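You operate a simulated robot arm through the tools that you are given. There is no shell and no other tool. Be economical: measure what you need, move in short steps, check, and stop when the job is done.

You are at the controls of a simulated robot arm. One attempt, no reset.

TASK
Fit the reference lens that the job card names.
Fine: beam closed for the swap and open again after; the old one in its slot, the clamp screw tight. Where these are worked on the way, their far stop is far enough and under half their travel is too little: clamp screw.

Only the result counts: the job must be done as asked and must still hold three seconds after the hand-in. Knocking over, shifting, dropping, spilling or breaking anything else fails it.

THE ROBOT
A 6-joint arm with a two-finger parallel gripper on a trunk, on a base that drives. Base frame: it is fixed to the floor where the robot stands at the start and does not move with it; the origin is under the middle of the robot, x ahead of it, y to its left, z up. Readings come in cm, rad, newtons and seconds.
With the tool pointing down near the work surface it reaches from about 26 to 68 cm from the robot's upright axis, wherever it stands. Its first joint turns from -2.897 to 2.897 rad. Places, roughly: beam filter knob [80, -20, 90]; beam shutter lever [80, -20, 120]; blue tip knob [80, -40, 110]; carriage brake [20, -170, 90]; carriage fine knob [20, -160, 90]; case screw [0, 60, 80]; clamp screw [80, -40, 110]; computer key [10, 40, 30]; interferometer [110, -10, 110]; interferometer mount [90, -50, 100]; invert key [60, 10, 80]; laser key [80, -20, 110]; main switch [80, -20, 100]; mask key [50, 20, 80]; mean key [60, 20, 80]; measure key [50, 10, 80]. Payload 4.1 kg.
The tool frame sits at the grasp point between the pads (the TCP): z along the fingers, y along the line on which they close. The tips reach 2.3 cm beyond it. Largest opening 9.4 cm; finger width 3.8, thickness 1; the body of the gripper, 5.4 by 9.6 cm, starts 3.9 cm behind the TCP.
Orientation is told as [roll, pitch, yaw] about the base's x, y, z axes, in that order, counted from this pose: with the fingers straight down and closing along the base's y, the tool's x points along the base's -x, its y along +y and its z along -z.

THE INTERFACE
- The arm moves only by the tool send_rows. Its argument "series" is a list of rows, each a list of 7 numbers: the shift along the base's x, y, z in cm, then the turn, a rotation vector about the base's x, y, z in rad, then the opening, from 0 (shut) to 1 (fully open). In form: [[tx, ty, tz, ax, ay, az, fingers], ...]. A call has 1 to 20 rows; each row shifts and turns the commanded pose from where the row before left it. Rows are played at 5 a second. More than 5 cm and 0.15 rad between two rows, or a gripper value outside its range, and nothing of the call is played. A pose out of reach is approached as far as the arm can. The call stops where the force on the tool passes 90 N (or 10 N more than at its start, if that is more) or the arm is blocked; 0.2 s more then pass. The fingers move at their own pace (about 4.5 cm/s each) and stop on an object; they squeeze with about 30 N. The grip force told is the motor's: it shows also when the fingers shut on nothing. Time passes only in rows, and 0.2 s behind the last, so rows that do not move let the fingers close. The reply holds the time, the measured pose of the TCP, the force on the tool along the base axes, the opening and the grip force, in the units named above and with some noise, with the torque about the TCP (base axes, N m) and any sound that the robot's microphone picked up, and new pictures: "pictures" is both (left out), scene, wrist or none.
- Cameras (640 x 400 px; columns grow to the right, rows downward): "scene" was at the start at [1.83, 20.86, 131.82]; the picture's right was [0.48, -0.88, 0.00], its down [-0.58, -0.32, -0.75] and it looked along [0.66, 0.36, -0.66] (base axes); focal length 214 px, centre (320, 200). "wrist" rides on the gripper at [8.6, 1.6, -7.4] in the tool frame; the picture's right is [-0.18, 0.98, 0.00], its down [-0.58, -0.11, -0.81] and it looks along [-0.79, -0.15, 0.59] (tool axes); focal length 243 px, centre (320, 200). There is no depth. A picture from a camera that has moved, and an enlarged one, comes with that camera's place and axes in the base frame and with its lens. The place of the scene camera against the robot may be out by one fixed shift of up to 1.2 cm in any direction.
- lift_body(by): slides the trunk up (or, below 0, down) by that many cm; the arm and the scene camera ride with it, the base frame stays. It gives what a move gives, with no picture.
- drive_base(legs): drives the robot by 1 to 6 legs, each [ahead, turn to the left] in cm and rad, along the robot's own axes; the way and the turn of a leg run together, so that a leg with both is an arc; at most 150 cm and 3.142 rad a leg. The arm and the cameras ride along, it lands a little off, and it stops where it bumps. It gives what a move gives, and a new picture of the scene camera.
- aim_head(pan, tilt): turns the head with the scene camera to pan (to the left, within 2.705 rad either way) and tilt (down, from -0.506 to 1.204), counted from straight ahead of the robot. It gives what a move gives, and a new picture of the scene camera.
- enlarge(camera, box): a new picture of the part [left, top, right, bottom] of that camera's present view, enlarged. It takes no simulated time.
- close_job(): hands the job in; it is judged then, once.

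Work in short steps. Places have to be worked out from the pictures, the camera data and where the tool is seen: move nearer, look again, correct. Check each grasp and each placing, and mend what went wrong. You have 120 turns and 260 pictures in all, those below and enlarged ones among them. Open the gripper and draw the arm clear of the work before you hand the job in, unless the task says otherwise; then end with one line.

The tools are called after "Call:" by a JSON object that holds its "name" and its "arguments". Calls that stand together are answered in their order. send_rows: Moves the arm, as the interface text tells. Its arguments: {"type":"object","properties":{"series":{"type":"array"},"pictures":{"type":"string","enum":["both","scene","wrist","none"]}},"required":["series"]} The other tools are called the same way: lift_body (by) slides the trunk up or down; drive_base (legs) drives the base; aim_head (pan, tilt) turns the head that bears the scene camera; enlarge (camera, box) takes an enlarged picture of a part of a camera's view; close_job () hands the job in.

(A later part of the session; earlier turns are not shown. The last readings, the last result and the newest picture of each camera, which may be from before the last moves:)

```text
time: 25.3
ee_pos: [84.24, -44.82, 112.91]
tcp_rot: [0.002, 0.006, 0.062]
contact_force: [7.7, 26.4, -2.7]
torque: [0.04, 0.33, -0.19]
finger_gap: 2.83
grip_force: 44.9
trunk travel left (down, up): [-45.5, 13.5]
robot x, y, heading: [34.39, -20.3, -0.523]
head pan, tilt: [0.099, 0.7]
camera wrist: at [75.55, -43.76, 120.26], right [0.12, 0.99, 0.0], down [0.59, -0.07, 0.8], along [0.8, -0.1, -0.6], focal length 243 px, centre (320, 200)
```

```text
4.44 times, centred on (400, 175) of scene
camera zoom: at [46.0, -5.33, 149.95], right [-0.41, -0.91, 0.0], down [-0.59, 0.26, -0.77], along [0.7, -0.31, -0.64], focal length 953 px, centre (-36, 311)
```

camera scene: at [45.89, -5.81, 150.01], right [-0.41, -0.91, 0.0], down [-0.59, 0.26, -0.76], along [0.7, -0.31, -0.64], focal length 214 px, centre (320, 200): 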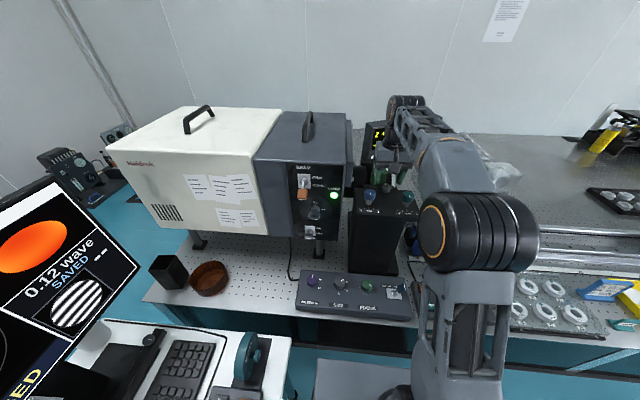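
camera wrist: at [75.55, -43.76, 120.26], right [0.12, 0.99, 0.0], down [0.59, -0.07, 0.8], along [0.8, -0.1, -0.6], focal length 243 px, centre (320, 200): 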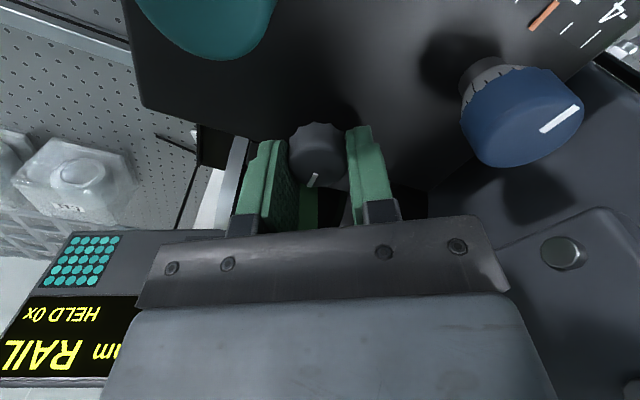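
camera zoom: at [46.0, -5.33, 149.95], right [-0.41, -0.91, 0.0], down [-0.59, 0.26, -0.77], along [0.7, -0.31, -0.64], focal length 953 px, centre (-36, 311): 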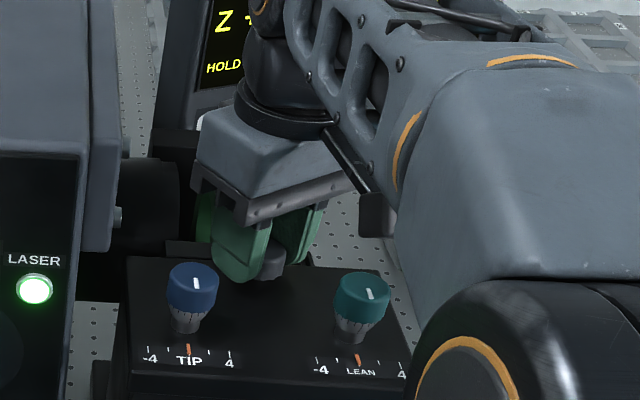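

The gripper slipped: the mark turned only ~0.15 rad, and a sideways force says I am off centre. I open, shift +y 0.4, lower a little and look.

Call:
{"name": "send_rows", "arguments": {"series": [[0, 0.3, 0, 0, 0, 0, 0.55], [0, 0.1, 0, 0, 0, -0.1, 0.55], [0, 0, -0.4, 0, 0, -0.15, 0.55], [0, 0, -0.4, 0, 0, -0.15, 0.55], [0, 0, 0, 0, 0, -0.15, 0.55], [0, 0, 0, 0, 0, 0, 0.55]], "pictures": "wrist"}}

Call:
{"name": "enlarge", "arguments": {"camera": "wrist", "box": [240, 90, 400, 210]}}

```text
time: 26.7
ee_pos: [84.05, -44.87, 112.27]
tcp_rot: [0.002, -0.004, -0.495]
contact_force: [15.2, -11.7, 31.6]
torque: [-0.78, 0.59, 0.45]
finger_gap: 5.28
grip_force: 1.2
trunk travel left (down, up): [-45.5, 13.5]
robot x, y, heading: [34.59, -19.92, -0.52]
head pan, tilt: [0.099, 0.7]
camera wrist: at [77.3, -39.4, 119.62], right [0.63, 0.78, 0.0], down [0.46, -0.37, 0.81], along [0.63, -0.51, -0.59], focal length 243 px, centre (320, 200)
```

wrist: 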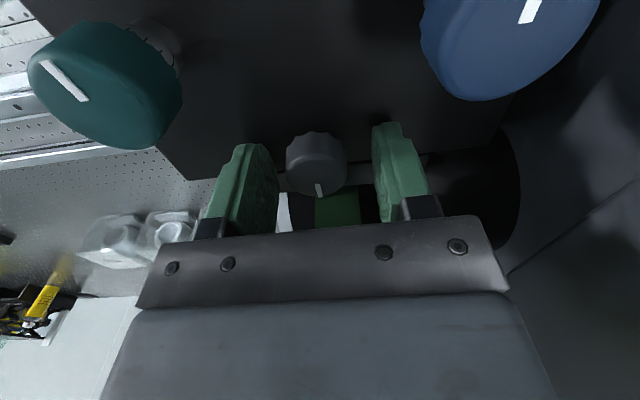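

```text
3.33 times, centred on (320, 150) of wrist
camera zoom: at [77.3, -39.4, 119.62], right [0.63, 0.78, 0.0], down [0.46, -0.37, 0.81], along [0.63, -0.51, -0.59], focal length 809 px, centre (320, 367)
```

zoom: 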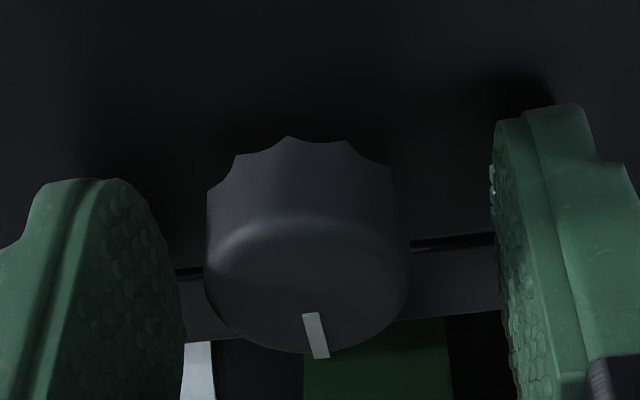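

Tips touch the bar (31 N up), so this is the lowest level; the mark is back at its start direction. I ease up 0.3, close fully and read the side force.

Call:
{"name": "send_rows", "arguments": {"series": [[-0.1, -0.15, 0.3, 0, 0, 0, 0.4], [0, 0, 0, 0, 0, 0, 0], [0, 0, 0, 0, 0, 0, 0], [0, 0, 0, 0, 0, 0, 0], [0, 0, 0, 0, 0, 0, 0]], "pictures": "none"}}

```text
time: 27.9
ee_pos: [83.76, -44.87, 112.34]
tcp_rot: [0.003, 0.006, -0.491]
contact_force: [-7.4, -0.7, 7.7]
torque: [0.29, 0.86, 0.01]
finger_gap: 2.91
grip_force: 44.7
trunk travel left (down, up): [-45.5, 13.5]
robot x, y, heading: [34.3, -20.43, -0.518]
head pan, tilt: [0.099, 0.7]
```

Call:
{"name": "send_rows", "arguments": {"series": [[0, 0, 0, 0, 0, 0.08, 0], [0, 0, 0, 0, 0, 0.08, 0]], "pictures": "none"}}

Call:
{"name": "enlarge", "arguments": {"camera": "wrist", "box": [240, 90, 400, 210]}}

```text
time: 28.5
ee_pos: [83.78, -44.89, 112.32]
tcp_rot: [0.002, 0.004, -0.33]
contact_force: [-3.1, 0.3, -0.7]
torque: [-0.34, 0.01, -0.22]
finger_gap: 2.85
grip_force: 45.2
trunk travel left (down, up): [-45.5, 13.5]
robot x, y, heading: [34.43, -20.18, -0.52]
head pan, tilt: [0.099, 0.7]
```

```text
3.33 times, centred on (320, 150) of wrist
camera zoom: at [76.39, -40.63, 119.7], right [0.49, 0.87, 0.0], down [0.52, -0.29, 0.8], along [0.7, -0.39, -0.59], focal length 809 px, centre (320, 367)
```

zoom: 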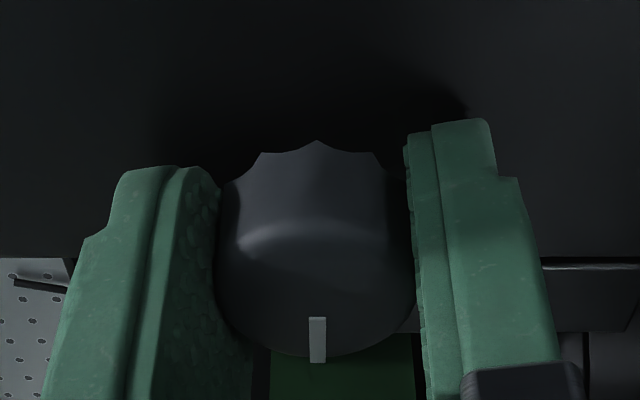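

CCW does not turn the knob (mark stays ≈-0.52 world while the tool turned 0.16). I test the other way.

Call:
{"name": "send_rows", "arguments": {"series": [[0, 0, 0, 0, 0, -0.1, 0], [0, 0, 0, 0, 0, -0.1, 0], [0, 0, 0, 0, 0, -0.1, 0], [0, 0, 0, 0, 0, -0.1, 0]], "pictures": "none"}}

Call:
{"name": "enlarge", "arguments": {"camera": "wrist", "box": [240, 90, 400, 210]}}

```text
time: 29.5
ee_pos: [83.84, -44.91, 112.32]
tcp_rot: [0.003, 0.004, -0.732]
contact_force: [-4.3, -1.8, -8.1]
torque: [-0.98, -0.7, 0.01]
finger_gap: 2.81
grip_force: 45.2
trunk travel left (down, up): [-45.5, 13.5]
robot x, y, heading: [34.18, -20.14, -0.523]
head pan, tilt: [0.099, 0.7]
```

```text
3.33 times, centred on (320, 150) of wrist
camera zoom: at [78.64, -38.06, 119.71], right [0.79, 0.61, 0.0], down [0.36, -0.47, 0.8], along [0.49, -0.64, -0.59], focal length 809 px, centre (320, 367)
```

zoom: 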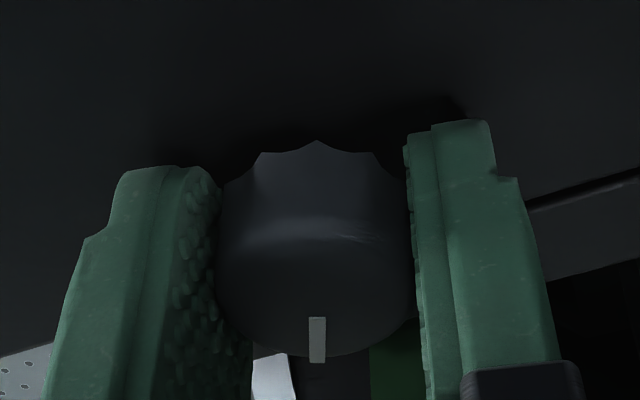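

Clockwise the knob follows freely (mark fixed relative to the fingers). I keep turning that way and watch for a stop and for anything moving at the clamp.

Call:
{"name": "send_rows", "arguments": {"series": [[0, 0, 0, 0, 0, -0.14, 0], [0, 0, 0, 0, 0, -0.14, 0], [0, 0, 0, 0, 0, -0.14, 0], [0, 0, 0, 0, 0, -0.14, 0], [0, 0, 0, 0, 0, -0.14, 0], [0, 0, 0, 0, 0, -0.14, 0]], "pictures": "scene"}}

Call:
{"name": "enlarge", "arguments": {"camera": "wrist", "box": [240, 90, 400, 210]}}

Call:
{"name": "enlarge", "arguments": {"camera": "scene", "box": [340, 130, 460, 220]}}

```text
time: 30.9
ee_pos: [83.64, -45.54, 112.44]
tcp_rot: [0.007, 0.005, -1.566]
contact_force: [-10.0, -26.5, -10.2]
torque: [3.95, -4.68, 4.91]
finger_gap: 2.89
grip_force: 45.1
trunk travel left (down, up): [-45.5, 13.5]
robot x, y, heading: [34.44, -20.32, -0.523]
head pan, tilt: [0.099, 0.7]
camera scene: at [45.75, -6.38, 150.08], right [-0.41, -0.91, 0.0], down [-0.59, 0.27, -0.76], along [0.7, -0.31, -0.64], focal length 214 px, centre (320, 200)
```

scene: 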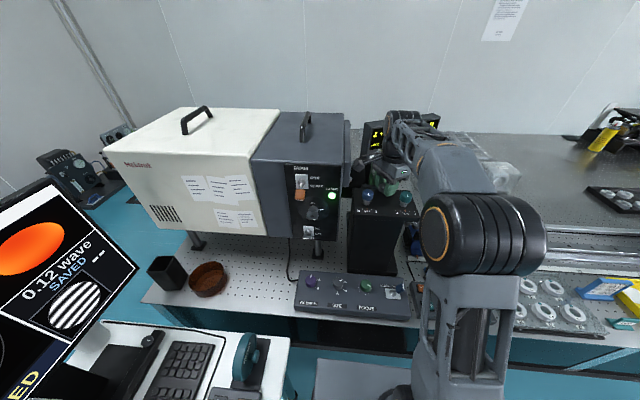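

```text
3.33 times, centred on (320, 150) of wrist
camera zoom: at [85.32, -36.95, 119.78], right [0.98, -0.18, 0.01], down [-0.11, -0.59, 0.8], along [-0.14, -0.79, -0.6], focal length 809 px, centre (320, 367)
```

zoom: 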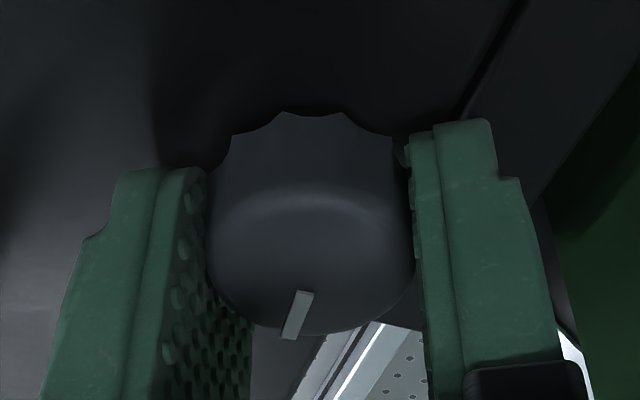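

```text
4.44 times, centred on (400, 175) of scene
camera zoom: at [45.75, -6.38, 150.08], right [-0.41, -0.91, 0.0], down [-0.59, 0.27, -0.76], along [0.7, -0.31, -0.64], focal length 953 px, centre (-36, 311)
```

zoom: 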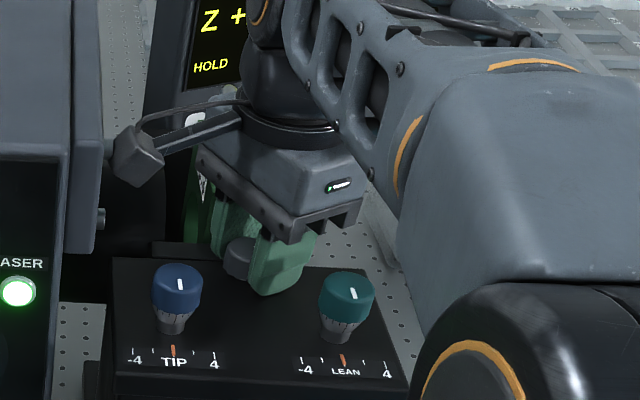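

The torque rose to several N m: the gripper body is probably touching the bail. I back the turn off a little at once.

Call:
{"name": "send_rows", "arguments": {"series": [[0, 0, 0, 0, 0, 0.1, 0.3], [0, 0, 0, 0, 0, 0.12, 0.5], [0, 0, 0, 0, 0, 0.12, 0.5], [0, 0, 0, 0, 0, 0, 0.5]], "pictures": "wrist"}}

Call:
{"name": "enlarge", "arguments": {"camera": "wrist", "box": [240, 90, 400, 210]}}

```text
time: 31.9
ee_pos: [83.83, -44.89, 112.32]
tcp_rot: [0.002, 0.003, -1.23]
contact_force: [0.0, 0.2, -0.2]
torque: [0.01, -0.01, 0.01]
finger_gap: 4.68
grip_force: 0.1
trunk travel left (down, up): [-45.5, 13.5]
robot x, y, heading: [34.63, -19.95, -0.527]
head pan, tilt: [0.099, 0.7]
camera wrist: at [82.58, -36.36, 119.8], right [0.99, 0.16, 0.0], down [0.09, -0.59, 0.8], along [0.13, -0.79, -0.59], focal length 243 px, centre (320, 200)
```

wrist: 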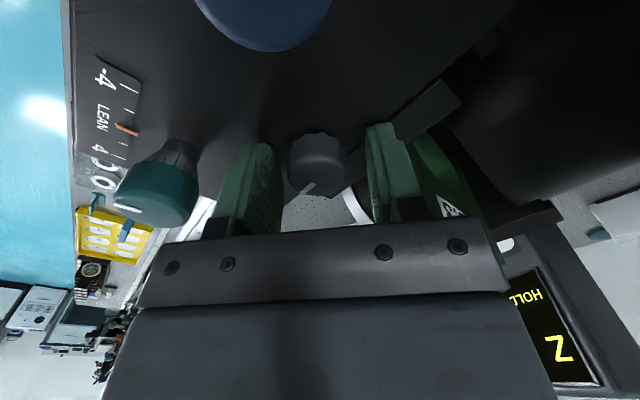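

```text
3.33 times, centred on (320, 150) of wrist
camera zoom: at [82.58, -36.36, 119.8], right [0.99, 0.16, 0.0], down [0.09, -0.59, 0.8], along [0.13, -0.79, -0.59], focal length 809 px, centre (320, 367)
```

zoom: 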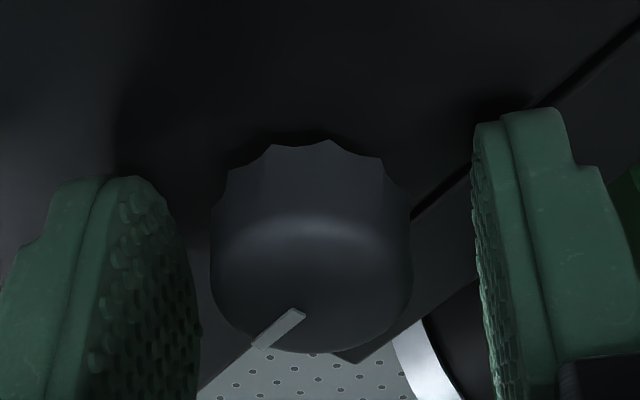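

Clean release; the mark has turned about 1.5 rad clockwise from the start. I rewind the open fingers, regrip and turn on clockwise to find the stop.

Call:
{"name": "send_rows", "arguments": {"series": [[0, 0, 0, 0, 0, 0.15, 0.5], [0, 0, 0, 0, 0, 0.15, 0.5], [0, 0, 0, 0, 0, 0.15, 0.5], [0, 0, 0, 0, 0, 0.15, 0.5], [0, 0, 0, 0, 0, 0.15, 0.5], [0, 0, 0, 0, 0, 0.15, 0.5], [0, 0, 0, 0, 0, 0.15, 0.5], [0, 0, 0, 0, 0, 0, 0], [0, 0, 0, 0, 0, 0, 0], [0, 0, 0, 0, 0, 0, 0], [0, 0, 0, 0, 0, 0, 0], [0, 0, 0, 0, 0, -0.14, 0], [0, 0, 0, 0, 0, -0.14, 0], [0, 0, 0, 0, 0, -0.14, 0], [0, 0, 0, 0, 0, -0.14, 0]], "pictures": "none"}}

Call:
{"name": "enlarge", "arguments": {"camera": "wrist", "box": [240, 90, 400, 210]}}

```text
time: 35.1
ee_pos: [83.89, -44.98, 112.29]
tcp_rot: [0.002, 0.004, -0.744]
contact_force: [-4.5, 3.8, -9.8]
torque: [-1.03, -0.75, 0.02]
finger_gap: 2.89
grip_force: 45.3
trunk travel left (down, up): [-45.5, 13.5]
robot x, y, heading: [34.41, -20.41, -0.529]
head pan, tilt: [0.099, 0.7]
```

```text
3.33 times, centred on (320, 150) of wrist
camera zoom: at [78.75, -38.0, 119.7], right [0.8, 0.6, 0.0], down [0.36, -0.48, 0.8], along [0.48, -0.64, -0.59], focal length 809 px, centre (320, 367)
```

zoom: 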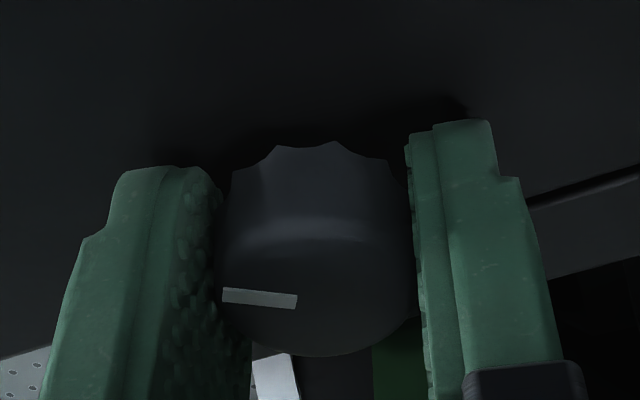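

Still following freely (mark now ≈-2.6). Continue another 0.56 rad, staying clear of the bail.

Call:
{"name": "send_rows", "arguments": {"series": [[0, 0, 0, 0, 0, -0.14, 0], [0, 0, 0, 0, 0, -0.14, 0], [0, 0, 0, 0, 0, -0.14, 0], [0, 0, 0, 0, 0, -0.14, 0]], "pictures": "none"}}

Call:
{"name": "enlarge", "arguments": {"camera": "wrist", "box": [240, 90, 400, 210]}}

```text
time: 36.1
ee_pos: [83.82, -45.03, 112.38]
tcp_rot: [0.002, 0.005, -1.304]
contact_force: [-11.8, 1.6, -13.0]
torque: [-0.71, 0.42, 0.06]
finger_gap: 2.89
grip_force: 45.2
trunk travel left (down, up): [-45.5, 13.5]
robot x, y, heading: [34.72, -20.13, -0.52]
head pan, tilt: [0.099, 0.7]
```

```text
3.33 times, centred on (320, 150) of wrist
camera zoom: at [83.17, -36.36, 119.71], right [1.0, 0.08, 0.0], down [0.05, -0.59, 0.8], along [0.07, -0.8, -0.6], focal length 809 px, centre (320, 367)
```

zoom: 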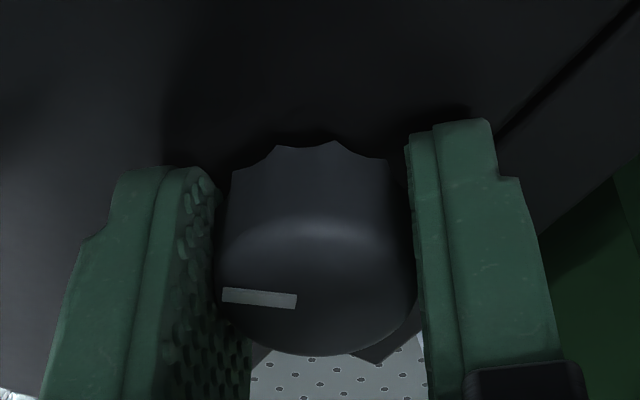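

Call:
{"name": "send_rows", "arguments": {"series": [[0, 0, 0, 0, 0, 0, 0.5], [0, 0, 0, 0, 0, 0, 0.5], [0, 0, 0, 0, 0, 0.15, 0.5], [0, 0, 0, 0, 0, 0.15, 0.5], [0, 0, 0, 0, 0, 0.15, 0.5], [0, 0, 0, 0, 0, 0.15, 0.5], [0, 0, 0, 0, 0, 0.15, 0.5], [0, 0, 0, 0, 0, 0.15, 0.5], [0, 0, 0, 0, 0, 0.15, 0.5], [0, 0, 0, 0, 0, 0, 0], [0, 0, 0, 0, 0, 0, 0], [0, 0, 0, 0, 0, 0, 0], [0, 0, 0, 0, 0, -0.15, 0], [0, 0, 0, 0, 0, -0.15, 0], [0, 0, 0, 0, 0, -0.15, 0], [0, 0, 0, 0, 0, -0.15, 0], [0, 0, 0, 0, 0, -0.15, 0], [0, 0, 0, 0, 0, -0.15, 0], [0, 0, 0, 0, 0, -0.15, 0]], "pictures": "none"}}

Call:
{"name": "enlarge", "arguments": {"camera": "wrist", "box": [240, 90, 400, 210]}}

```text
time: 40.1
ee_pos: [83.74, -45.01, 112.37]
tcp_rot: [0.003, 0.002, -1.303]
contact_force: [-4.3, -3.6, 2.8]
torque: [-0.27, 0.39, 0.5]
finger_gap: 2.9
grip_force: 44.6
trunk travel left (down, up): [-45.5, 13.5]
robot x, y, heading: [34.32, -20.29, -0.524]
head pan, tilt: [0.099, 0.7]
```

```text
3.33 times, centred on (320, 150) of wrist
camera zoom: at [83.15, -36.37, 119.75], right [1.0, 0.08, 0.0], down [0.05, -0.59, 0.8], along [0.07, -0.8, -0.59], focal length 809 px, centre (320, 367)
```

zoom: 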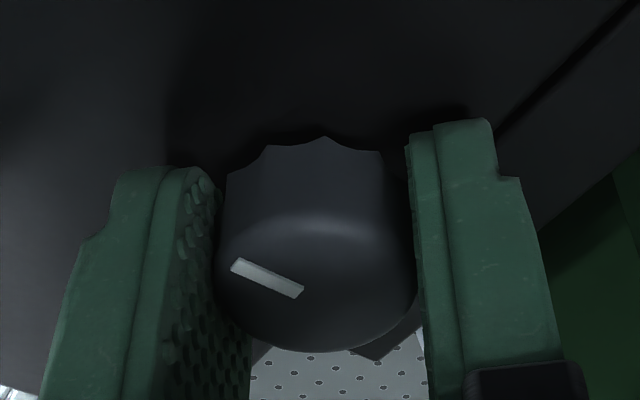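

Torque 0.5 and the mark stopped at ≈-3.66: far stop reached, total travel ≈3.1 rad. I release, rise and restore yaw to look at the bail.

Call:
{"name": "send_rows", "arguments": {"series": [[0, 0, 0, 0, 0, 0, 0.5], [0, 0, 0, 0, 0, 0, 0.5], [0, 0, 3, 0, 0, 0, 0.5], [0, 0, 4, 0, 0, 0, 0.5], [0, 0, 4, 0, 0, 0, 0.5], [0, 0, 3, 0, 0, 0.13, 0.5], [0, 0, 0, 0, 0, 0.13, 0.5], [0, 0, 0, 0, 0, 0.13, 0.5], [0, 0, 0, 0, 0, 0.13, 0.5], [0, 0, 0, 0, 0, 0.13, 0.5], [0, 0, 0, 0, 0, 0.13, 0.5], [0, 0, 0, 0, 0, 0, 0.5]], "pictures": "none"}}

Call:
{"name": "enlarge", "arguments": {"camera": "wrist", "box": [220, 60, 420, 220]}}

Call:
{"name": "enlarge", "arguments": {"camera": "scene", "box": [340, 110, 460, 200]}}

```text
time: 42.7
ee_pos: [83.85, -44.91, 126.33]
tcp_rot: [0.002, 0.002, -0.519]
contact_force: [0.1, -0.3, -0.4]
torque: [0.03, 0.01, -0.01]
finger_gap: 4.71
grip_force: 0.1
trunk travel left (down, up): [-45.5, 13.5]
robot x, y, heading: [34.52, -20.4, -0.528]
head pan, tilt: [0.099, 0.7]
```

```text
2.50 times, centred on (320, 140) of wrist
camera zoom: at [77.21, -39.29, 133.73], right [0.65, 0.76, 0.0], down [0.45, -0.39, 0.8], along [0.61, -0.52, -0.59], focal length 606 px, centre (320, 350)
```

zoom: 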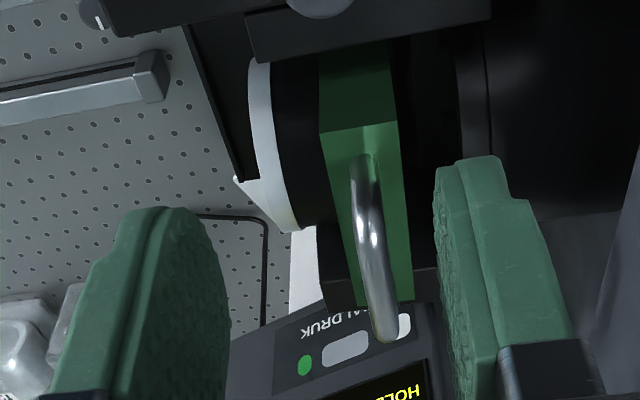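

```text
4.44 times, centred on (400, 155) of scene
camera zoom: at [45.87, -5.8, 150.01], right [-0.41, -0.91, 0.0], down [-0.59, 0.26, -0.76], along [0.7, -0.31, -0.64], focal length 953 px, centre (-36, 400)
```

zoom: 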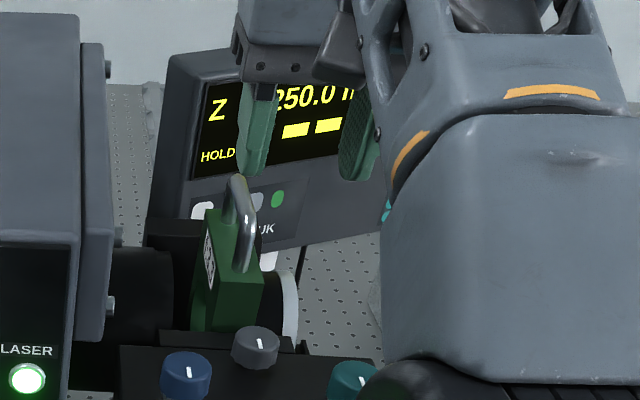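

Body top is z≈114.1, bail spans f≈101–107 at l≈3.3, so its centre ≈(92.2,-48.9), top ≈117. I move over it, keeping high, and check.

Call:
{"name": "send_rows", "arguments": {"series": [[4.2, -2, 0, 0, 0, 0, 0.5], [4.1, -2, 0, 0, 0, 0, 0.5], [0, 0, -3, 0, 0, 0, 0.5], [0, 0, 0, 0, 0, 0, 0.5]], "pictures": "wrist"}}

Call:
{"name": "enlarge", "arguments": {"camera": "wrist", "box": [220, 90, 420, 230]}}

Call:
{"name": "enlarge", "arguments": {"camera": "scene", "box": [340, 110, 460, 200]}}

```text
time: 43.7
ee_pos: [87.3, -46.45, 119.36]
tcp_rot: [0.003, 0.003, -0.519]
contact_force: [-0.2, 0.2, 0.3]
torque: [0.02, 0.03, 0.0]
finger_gap: 4.7
grip_force: 0.0
out of reach, approached as far as the arm can: row 1, 2
trunk travel left (down, up): [-45.5, 13.5]
robot x, y, heading: [34.31, -20.21, -0.521]
head pan, tilt: [0.099, 0.7]
camera wrist: at [80.67, -40.91, 126.81], right [0.65, 0.76, 0.0], down [0.45, -0.39, 0.8], along [0.61, -0.52, -0.59], focal length 243 px, centre (320, 200)
```

wrist: 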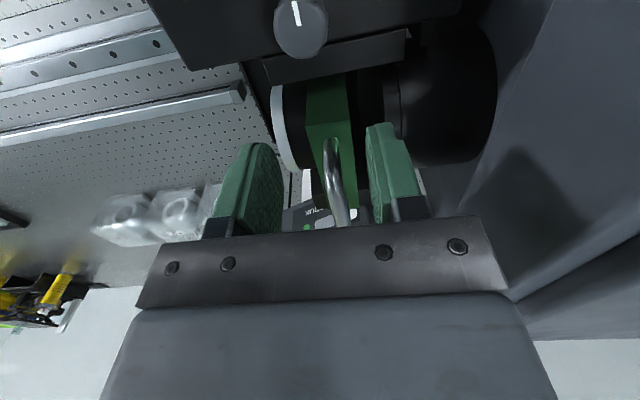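

```text
2.86 times, centred on (320, 160) of wrist
camera zoom: at [80.67, -40.91, 126.81], right [0.65, 0.76, 0.0], down [0.45, -0.39, 0.8], along [0.61, -0.52, -0.59], focal length 693 px, centre (320, 314)
```

zoom: 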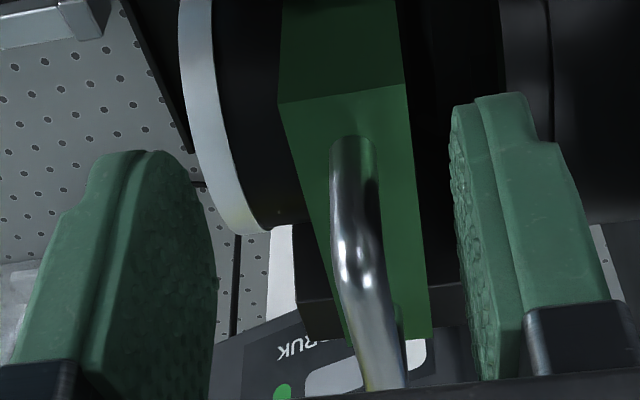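

```text
4.44 times, centred on (400, 155) of scene
camera zoom: at [45.85, -5.79, 150.01], right [-0.41, -0.91, 0.0], down [-0.59, 0.26, -0.77], along [0.7, -0.31, -0.64], focal length 953 px, centre (-36, 400)
```

zoom: 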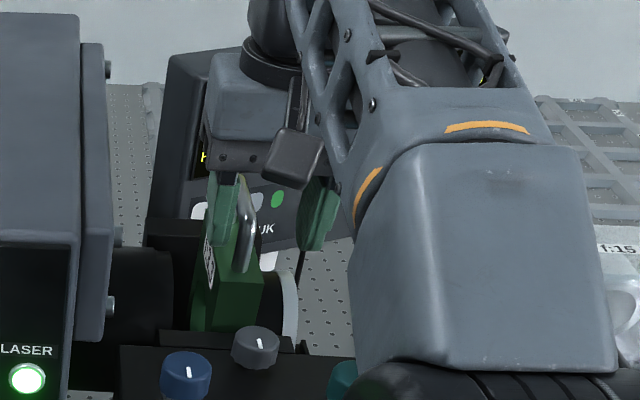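

Reach ends at f≈99 with the trunk this low. I raise the trunk 13 cm, which brings the shoulder nearer the wrist height, then go over the bail.

Call:
{"name": "lift_body", "arguments": {"by": 13}}

Call:
{"name": "send_rows", "arguments": {"series": [[0, 0, -3, 0, 0, 0, 0.5], [2.4, -1.2, -2, 0, 0, 0, 0.5], [2.5, -1.2, -1.5, 0, 0, 0, 0.5], [0, 0, 0, 0, 0, 0, 0.5]], "pictures": "wrist"}}

Call:
{"name": "enlarge", "arguments": {"camera": "wrist", "box": [220, 90, 420, 230]}}

```text
time: 45.3
ee_pos: [87.23, -46.5, 132.44]
tcp_rot: [0.003, 0.005, -0.521]
contact_force: [-0.4, 0.3, -0.4]
torque: [0.03, -0.02, 0.0]
finger_gap: 4.68
grip_force: 0.1
trunk travel left (down, up): [-58.5, 0.5]
robot x, y, heading: [34.53, -20.04, -0.521]
head pan, tilt: [0.099, 0.7]
```

```text
time: 46.3
ee_pos: [92.22, -48.67, 125.75]
tcp_rot: [0.003, 0.003, -0.521]
contact_force: [0.2, 0.2, 0.3]
torque: [-0.01, 0.0, -0.01]
finger_gap: 4.67
grip_force: 0.1
trunk travel left (down, up): [-58.5, 0.5]
robot x, y, heading: [34.72, -20.26, -0.524]
head pan, tilt: [0.099, 0.7]
camera wrist: at [85.56, -43.12, 133.22], right [0.65, 0.76, 0.0], down [0.45, -0.39, 0.8], along [0.61, -0.52, -0.59], focal length 243 px, centre (320, 200)
```

wrist: 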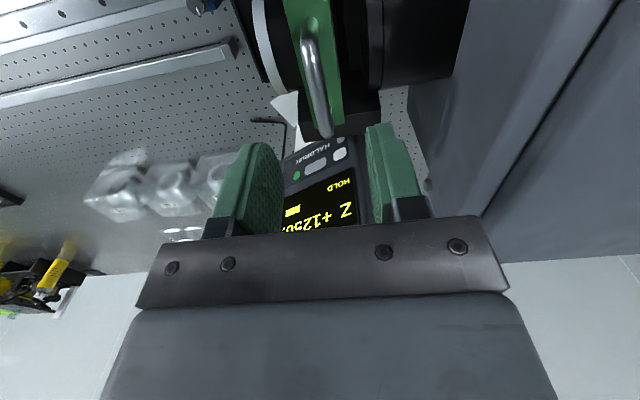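

```text
2.86 times, centred on (320, 160) of wrist
camera zoom: at [85.56, -43.12, 133.22], right [0.65, 0.76, 0.0], down [0.45, -0.39, 0.8], along [0.61, -0.52, -0.59], focal length 693 px, centre (320, 314)
```

zoom: 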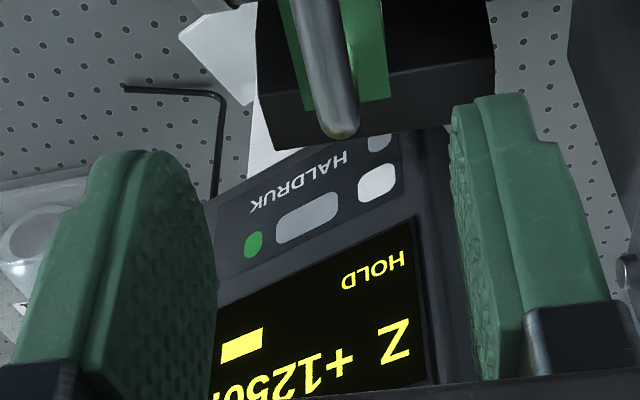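

Bail: f 100.5–108.3, l≈3.4, top z≈117.2. The tool is centred within 0.2 cm; descend to z≈116.9 and close.

Call:
{"name": "send_rows", "arguments": {"series": [[0, -0.2, -3, 0, 0, 0, 0.5], [0, 0, -3, 0, 0, 0, 0.5], [0, 0, -1.5, 0, 0, 0, 0.5], [0, 0, -1.3, 0, 0, 0, 0.5], [0, 0, 0, 0, 0, 0, 0], [0, 0, 0, 0, 0, 0, 0], [0, 0, 0, 0, 0, 0, 0], [0, 0, 0, 0, 0, 0, 0]]}}

Call:
{"name": "enlarge", "arguments": {"camera": "scene", "box": [320, 120, 440, 230]}}

```text
time: 48.1
ee_pos: [92.21, -49.02, 117.17]
tcp_rot: [0.003, 0.003, -0.52]
contact_force: [0.0, 0.4, 0.3]
torque: [-0.01, -0.12, 0.06]
finger_gap: 1.19
grip_force: 30.0
trunk travel left (down, up): [-58.5, 0.5]
robot x, y, heading: [34.43, -20.1, -0.527]
head pan, tilt: [0.099, 0.7]
camera scene: at [45.9, -5.8, 163.0], right [-0.41, -0.91, 0.0], down [-0.59, 0.26, -0.76], along [0.7, -0.31, -0.64], focal length 214 px, centre (320, 200)
camera wrist: at [85.7, -43.44, 124.55], right [0.65, 0.76, 0.0], down [0.45, -0.39, 0.8], along [0.61, -0.52, -0.6], focal length 243 px, centre (320, 200)
```

scene: 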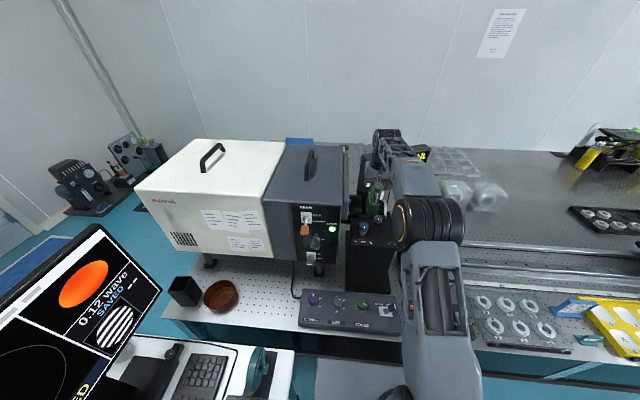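
wrist: 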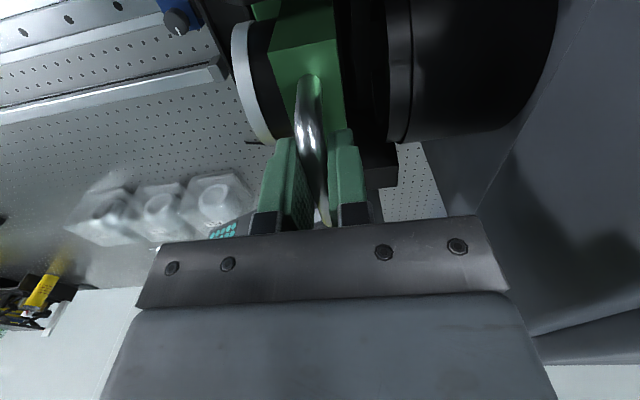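

```text
3.64 times, centred on (380, 175) of scene
camera zoom: at [45.9, -5.8, 163.0], right [-0.41, -0.91, 0.0], down [-0.59, 0.26, -0.76], along [0.7, -0.31, -0.64], focal length 780 px, centre (102, 291)
```

zoom: 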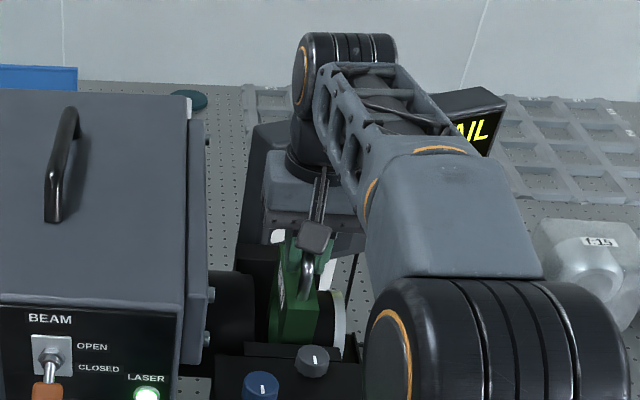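

Bail gripped (gap 1.19 cm). I lift gently by half a centimetre to see whether the lens is free.

Call:
{"name": "send_rows", "arguments": {"series": [[0, 0, 0.2, 0, 0, 0, 0], [0, 0, 0.3, 0, 0, 0, 0], [0, 0, 0, 0, 0, 0, 0]], "pictures": "none"}}

```text
time: 48.9
ee_pos: [92.23, -49.12, 117.67]
tcp_rot: [0.003, 0.004, -0.52]
contact_force: [0.0, -0.1, -4.8]
torque: [0.09, -0.02, -0.01]
finger_gap: 1.17
grip_force: 30.0
trunk travel left (down, up): [-58.5, 0.5]
robot x, y, heading: [34.03, -19.88, -0.522]
head pan, tilt: [0.099, 0.7]
```

Only ~5 N: it looks free (its weight). Lift 1.5 cm more and look.

Call:
{"name": "send_rows", "arguments": {"series": [[0, 0, 0.7, 0, 0, 0, 0], [0, 0, 0.8, 0, 0, 0, 0], [0, 0, 0, 0, 0, 0, 0]], "pictures": "wrist"}}

Call:
{"name": "enlarge", "arguments": {"camera": "scene", "box": [320, 120, 440, 230]}}

```text
time: 49.7
ee_pos: [92.27, -49.12, 119.09]
tcp_rot: [0.004, 0.003, -0.521]
contact_force: [0.5, -0.7, -4.9]
torque: [0.07, 0.01, 0.02]
finger_gap: 1.19
grip_force: 29.8
trunk travel left (down, up): [-58.5, 0.5]
robot x, y, heading: [34.66, -19.96, -0.521]
head pan, tilt: [0.099, 0.7]
camera wrist: at [85.66, -43.49, 126.53], right [0.65, 0.76, 0.0], down [0.45, -0.39, 0.8], along [0.61, -0.52, -0.59], focal length 243 px, centre (320, 200)
```

wrist: 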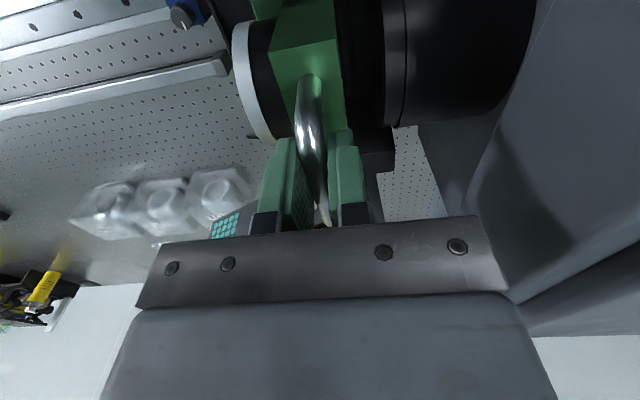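

```text
3.64 times, centred on (380, 175) of scene
camera zoom: at [45.93, -5.83, 163.01], right [-0.41, -0.91, 0.0], down [-0.59, 0.26, -0.76], along [0.7, -0.31, -0.64], focal length 780 px, centre (102, 291)
```

zoom: 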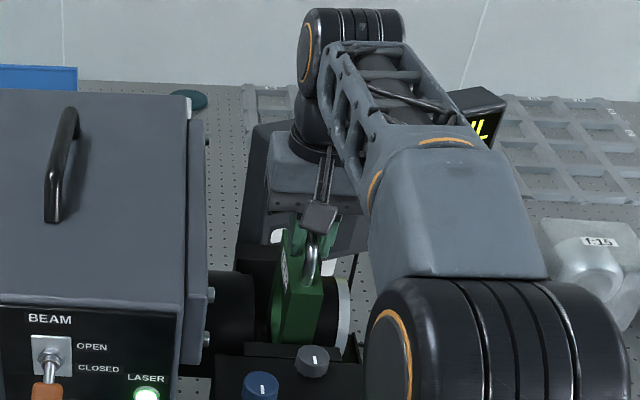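

The lens comes up freely, so clockwise was "loose" and the starting counter-clockwise stop is "tight". I lift higher to see the seat and the whole lens.

Call:
{"name": "send_rows", "arguments": {"series": [[0, 0, 2, 0, 0, 0, 0], [0, 0, 2, 0, 0, 0, 0], [0, 0, 2, 0, 0, 0, 0], [0, 0, 2, 0, 0, 0, 0], [0, 0, 2, 0, 0, 0, 0], [0, 0, 0, 0, 0, 0, 0]], "pictures": "wrist"}}

Call:
{"name": "enlarge", "arguments": {"camera": "scene", "box": [320, 120, 440, 230]}}

```text
time: 51.1
ee_pos: [91.47, -49.0, 127.77]
tcp_rot: [0.002, 0.007, -0.52]
contact_force: [-0.1, 0.0, -5.2]
torque: [0.09, -0.01, 0.0]
finger_gap: 1.17
grip_force: 30.1
out of reach, approached as far as the arm can: row 5
trunk travel left (down, up): [-58.5, 0.5]
robot x, y, heading: [34.35, -19.87, -0.522]
head pan, tilt: [0.099, 0.7]
camera wrist: at [84.9, -43.25, 135.12], right [0.65, 0.76, 0.0], down [0.45, -0.39, 0.8], along [0.61, -0.52, -0.6], focal length 243 px, centre (320, 200)
```

wrist: 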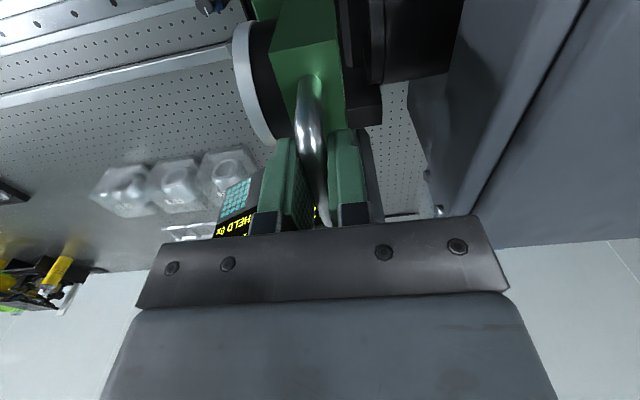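

```text
3.64 times, centred on (380, 175) of scene
camera zoom: at [45.93, -5.83, 163.0], right [-0.41, -0.91, 0.0], down [-0.59, 0.26, -0.76], along [0.7, -0.31, -0.64], focal length 780 px, centre (102, 291)
```

zoom: 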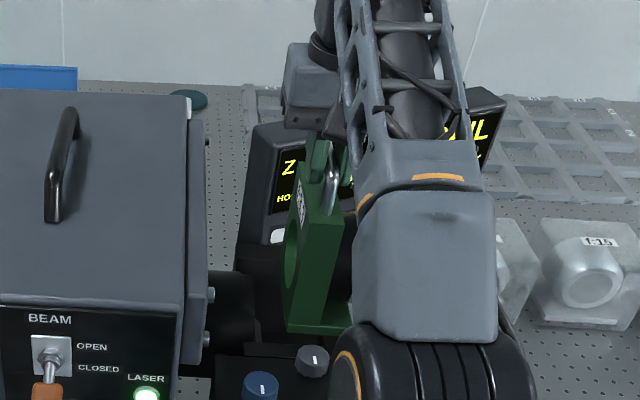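

The lens is a ~13 cm tall plate; its bottom is now near z≈112, about the knob's height. I draw back while rising along the reach limit.

Call:
{"name": "send_rows", "arguments": {"series": [[-0.4, 0.25, 0.8, 0, 0, 0, 0], [-0.6, 0.35, 1, 0, 0, 0, 0], [-0.87, 0.5, 1.2, 0, 0, 0, 0], [-0.87, 0.5, 1.2, 0, 0, 0, 0], [-0.87, 0.5, 1, 0, 0, 0, 0], [0, 0, 0, 0, 0, 0, 0]], "pictures": "none"}}

Call:
{"name": "enlarge", "arguments": {"camera": "scene", "box": [320, 120, 440, 230]}}

```text
time: 52.5
ee_pos: [88.98, -47.38, 131.85]
tcp_rot: [0.003, 0.004, -0.52]
contact_force: [-0.3, -0.5, -5.3]
torque: [0.11, 0.0, -0.01]
finger_gap: 1.18
grip_force: 29.9
out of reach, approached as far as the arm can: row 3
trunk travel left (down, up): [-58.5, 0.5]
robot x, y, heading: [34.62, -20.4, -0.523]
head pan, tilt: [0.099, 0.7]
```

```text
3.64 times, centred on (380, 175) of scene
camera zoom: at [45.9, -5.82, 163.01], right [-0.41, -0.91, 0.0], down [-0.59, 0.26, -0.76], along [0.7, -0.31, -0.64], focal length 780 px, centre (102, 291)
```

zoom: 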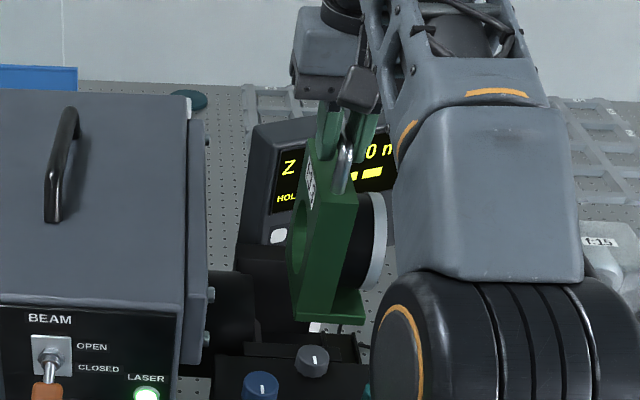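

Lens is clear. I retract it towards the robot, then look behind before backing away.

Call:
{"name": "send_rows", "arguments": {"series": [[-3.4, 2, 0.5, 0, 0, 0, 0], [-3.4, 2, 0, 0, 0, 0, 0], [-3.4, 2, 0, 0, 0, 0, 0], [-3.4, 2, 0, 0, 0, 0, 0], [-3.4, 2, 0, 0, 0, 0, 0], [-3.4, 2, 0, 0, 0, 0, 0], [-3.4, 2, 0, 0, 0, 0, 0], [0, 0, 0, 0, 0, 0, 0]], "pictures": "wrist"}}

Call:
{"name": "aim_head", "arguments": {"pan": 2.4, "tilt": 0.7}}

Call:
{"name": "aim_head", "arguments": {"pan": -2.6, "tilt": 0.6}}

```text
time: 54.3
ee_pos: [64.88, -33.25, 132.19]
tcp_rot: [0.004, 0.002, -0.521]
contact_force: [-0.1, -0.3, -4.7]
torque: [0.11, -0.01, 0.0]
finger_gap: 1.16
grip_force: 30.7
trunk travel left (down, up): [-58.5, 0.5]
robot x, y, heading: [34.69, -19.78, -0.526]
head pan, tilt: [0.099, 0.7]
camera wrist: at [58.28, -27.61, 139.7], right [0.65, 0.76, 0.0], down [0.45, -0.39, 0.8], along [0.61, -0.52, -0.6], focal length 243 px, centre (320, 200)
```

wrist: 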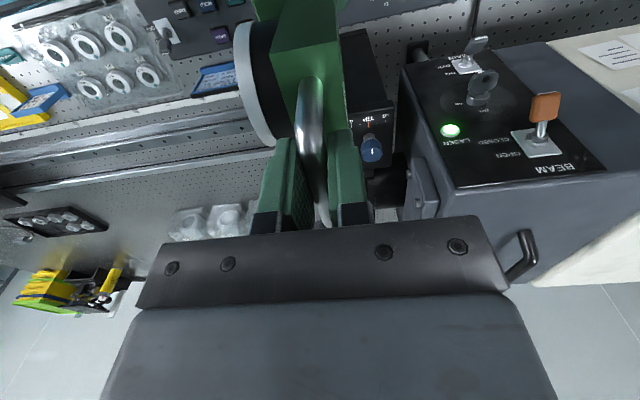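

```text
time: 56.4
ee_pos: [64.84, -33.23, 132.33]
tcp_rot: [0.002, 0.004, -0.519]
contact_force: [0.2, -0.6, -5.9]
torque: [0.08, 0.05, 0.0]
finger_gap: 1.17
grip_force: 30.4
trunk travel left (down, up): [-58.5, 0.5]
robot x, y, heading: [34.71, -20.24, -0.522]
head pan, tilt: [2.4, 0.7]
camera scene: at [35.59, 5.77, 163.01], right [0.95, 0.3, 0.0], down [0.19, -0.61, -0.77], along [-0.23, 0.73, -0.64], focal length 214 px, centre (320, 200)
```

scene: 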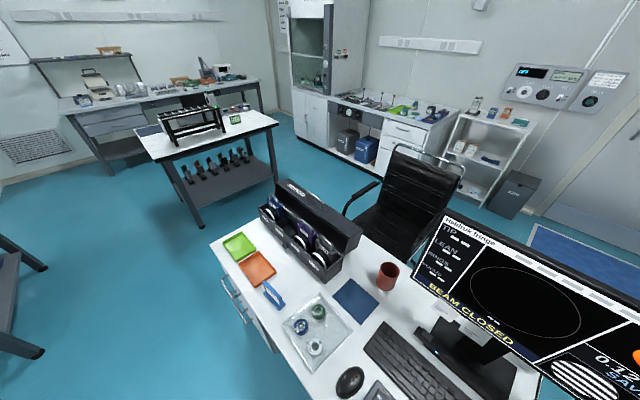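

```text
time: 60.3
ee_pos: [64.81, -33.24, 132.37]
tcp_rot: [0.005, 0.003, -0.52]
contact_force: [0.2, 0.3, -6.2]
torque: [0.07, 0.01, 0.01]
finger_gap: 1.17
grip_force: 30.1
trunk travel left (down, up): [-58.5, 0.5]
robot x, y, heading: [34.91, -19.83, -0.522]
head pan, tilt: [-2.601, 0.6]
camera scene: at [29.31, -2.49, 163.87], right [-0.02, 1.0, 0.0], down [0.56, 0.01, -0.83], along [-0.83, -0.02, -0.56], focal length 214 px, centre (320, 200)
```

scene: 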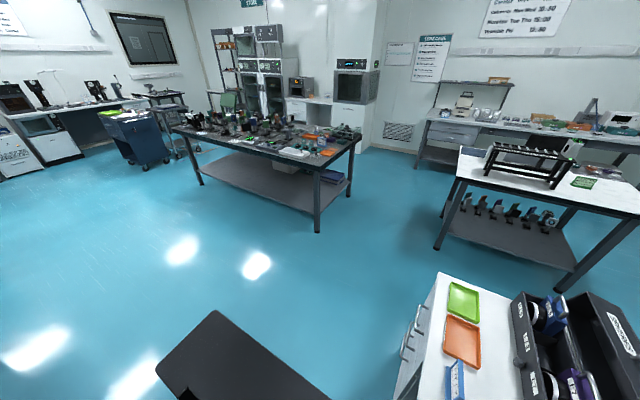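

Screen says BEAM CLOSED; the floor behind is free. I back 72 cm along the desk edge so the case lies square on the robot's left.

Call:
{"name": "drive_base", "arguments": {"legs": [[-72, 0]]}}

Call:
{"name": "aim_head", "arguments": {"pan": 1.4, "tilt": 0.8}}

```text
time: 64.3
ee_pos: [1.12, 3.43, 132.24]
tcp_rot: [0.003, 0.003, -0.509]
contact_force: [0.5, 0.3, -5.3]
torque: [0.05, 0.01, 0.02]
finger_gap: 1.16
grip_force: 30.3
trunk travel left (down, up): [-58.5, 0.5]
robot x, y, heading: [-29.5, 15.98, -0.511]
head pan, tilt: [-2.601, 0.6]
camera scene: at [-34.7, 33.72, 163.87], right [-0.03, 1.0, 0.0], down [0.56, 0.02, -0.83], along [-0.82, -0.02, -0.56], focal length 214 px, centre (320, 200)
```

scene: 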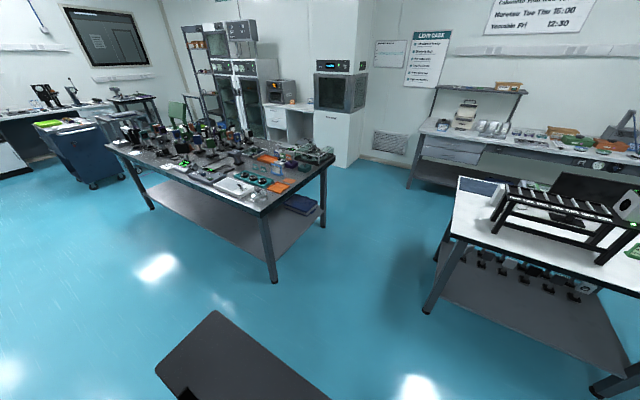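

```text
time: 67.6
ee_pos: [1.33, 3.37, 132.42]
tcp_rot: [0.005, 0.004, -0.51]
contact_force: [0.3, -0.6, -5.2]
torque: [0.06, 0.0, -0.01]
finger_gap: 1.17
grip_force: 29.6
trunk travel left (down, up): [-58.5, 0.5]
robot x, y, heading: [-29.96, 15.65, -0.512]
head pan, tilt: [1.4, 0.799]
camera scene: at [-20.73, 40.23, 162.18], right [0.78, -0.63, 0.0], down [-0.45, -0.56, -0.7], along [0.44, 0.54, -0.72], focal length 214 px, centre (320, 200)
```

scene: 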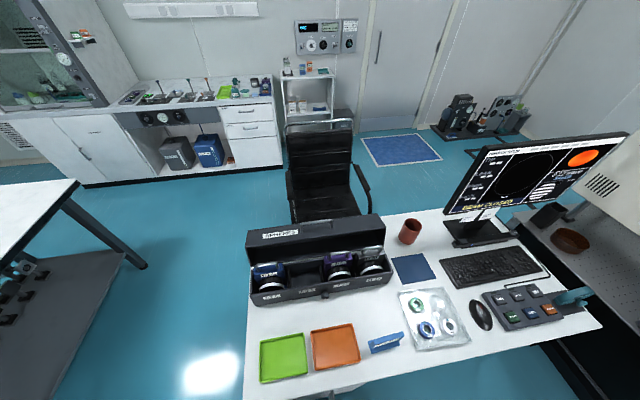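

Call:
{"name": "enlarge", "arguments": {"camera": "scene", "box": [240, 205, 400, 305]}}

```text
4.00 times, centred on (320, 255) of scene
camera zoom: at [-20.73, 40.23, 162.18], right [0.78, -0.63, 0.0], down [-0.45, -0.56, -0.7], along [0.44, 0.54, -0.72], focal length 858 px, centre (320, -20)
```

zoom: 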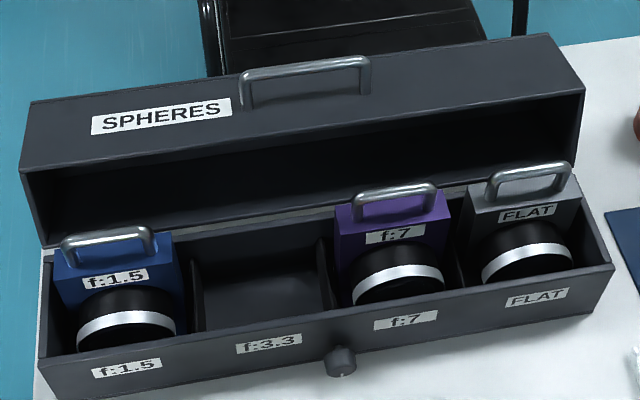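

Case in (f,l): f:7 bail ≈(-24.8, 63.8, z 92.4), pitch 13.1, so slot f:3.3 is at f≈-38. I lower the trunk and swing the lens round to the left in front of the case.

Call:
{"name": "lift_body", "arguments": {"by": -15}}

Call:
{"name": "send_rows", "arguments": {"series": [[1.28, 4.66, 0, 0, 0, 0, 0], [1.28, 4.66, 0, 0, 0, 0, 0], [1.28, 4.66, 0, 0, 0, 0, 0], [1.28, 4.66, 0, 0, 0, 0, 0], [1.28, 4.66, 0, 0, 0, 0, 0], [-1.67, 4.12, 0, 0, 0, 0, 0], [-1.67, 4.12, 0, 0, 0, 0, 0], [-1.67, 4.12, 0, 0, 0, 0, 0], [-1.67, 4.12, 0, 0, 0, 0, 0], [-1.67, 4.12, 0, 0, 0, 0, 0], [-1.67, 4.12, 0, 0, 0, 0, 0], [-1.67, 4.12, 0, 0, 0, 0, 0], [-1.67, 4.12, 0, 0, 0, 0, 0], [0, 0, 0, 0, 0, 0, 0]]}}

```text
time: 69.3
ee_pos: [1.28, 3.31, 117.4]
tcp_rot: [0.003, 0.003, -0.51]
contact_force: [0.4, 1.1, -5.3]
torque: [0.03, 0.04, 0.0]
finger_gap: 1.15
grip_force: 29.6
trunk travel left (down, up): [-43.5, 15.5]
robot x, y, heading: [-29.06, 16.03, -0.513]
head pan, tilt: [1.4, 0.799]
```

```text
time: 72.3
ee_pos: [-5.74, 59.47, 117.25]
tcp_rot: [0.003, 0.004, -0.511]
contact_force: [-0.5, 0.8, -5.0]
torque: [0.04, 0.04, 0.0]
finger_gap: 1.19
grip_force: 30.4
trunk travel left (down, up): [-43.5, 15.5]
robot x, y, heading: [-29.2, 16.29, -0.51]
head pan, tilt: [1.4, 0.799]
camera scene: at [-20.74, 40.32, 147.17], right [0.78, -0.63, 0.0], down [-0.45, -0.56, -0.7], along [0.44, 0.54, -0.72], focal length 214 px, centre (320, 200)
camera wrist: at [-12.36, 65.17, 124.56], right [0.64, 0.77, 0.0], down [0.46, -0.38, 0.8], along [0.62, -0.51, -0.59], focal length 243 px, centre (320, 200)
```

scene: 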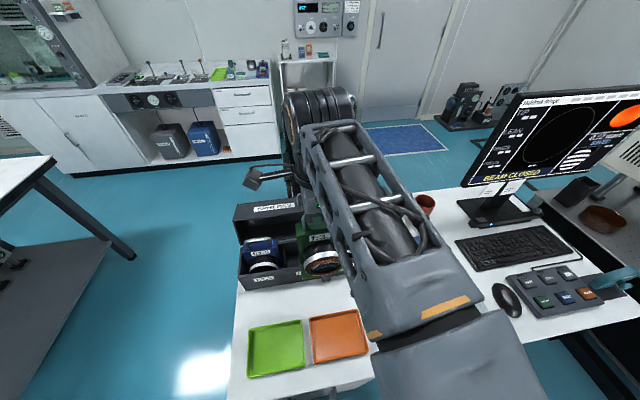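
wrist: 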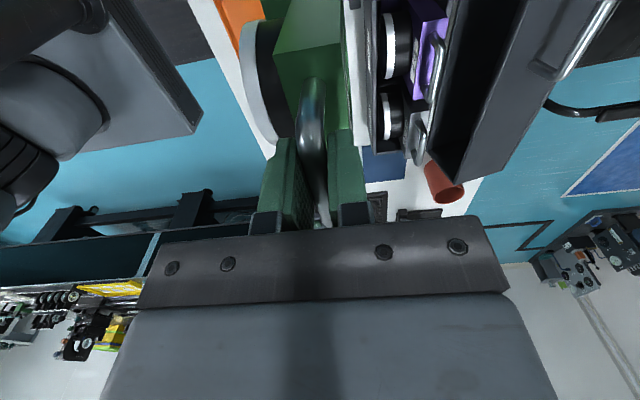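

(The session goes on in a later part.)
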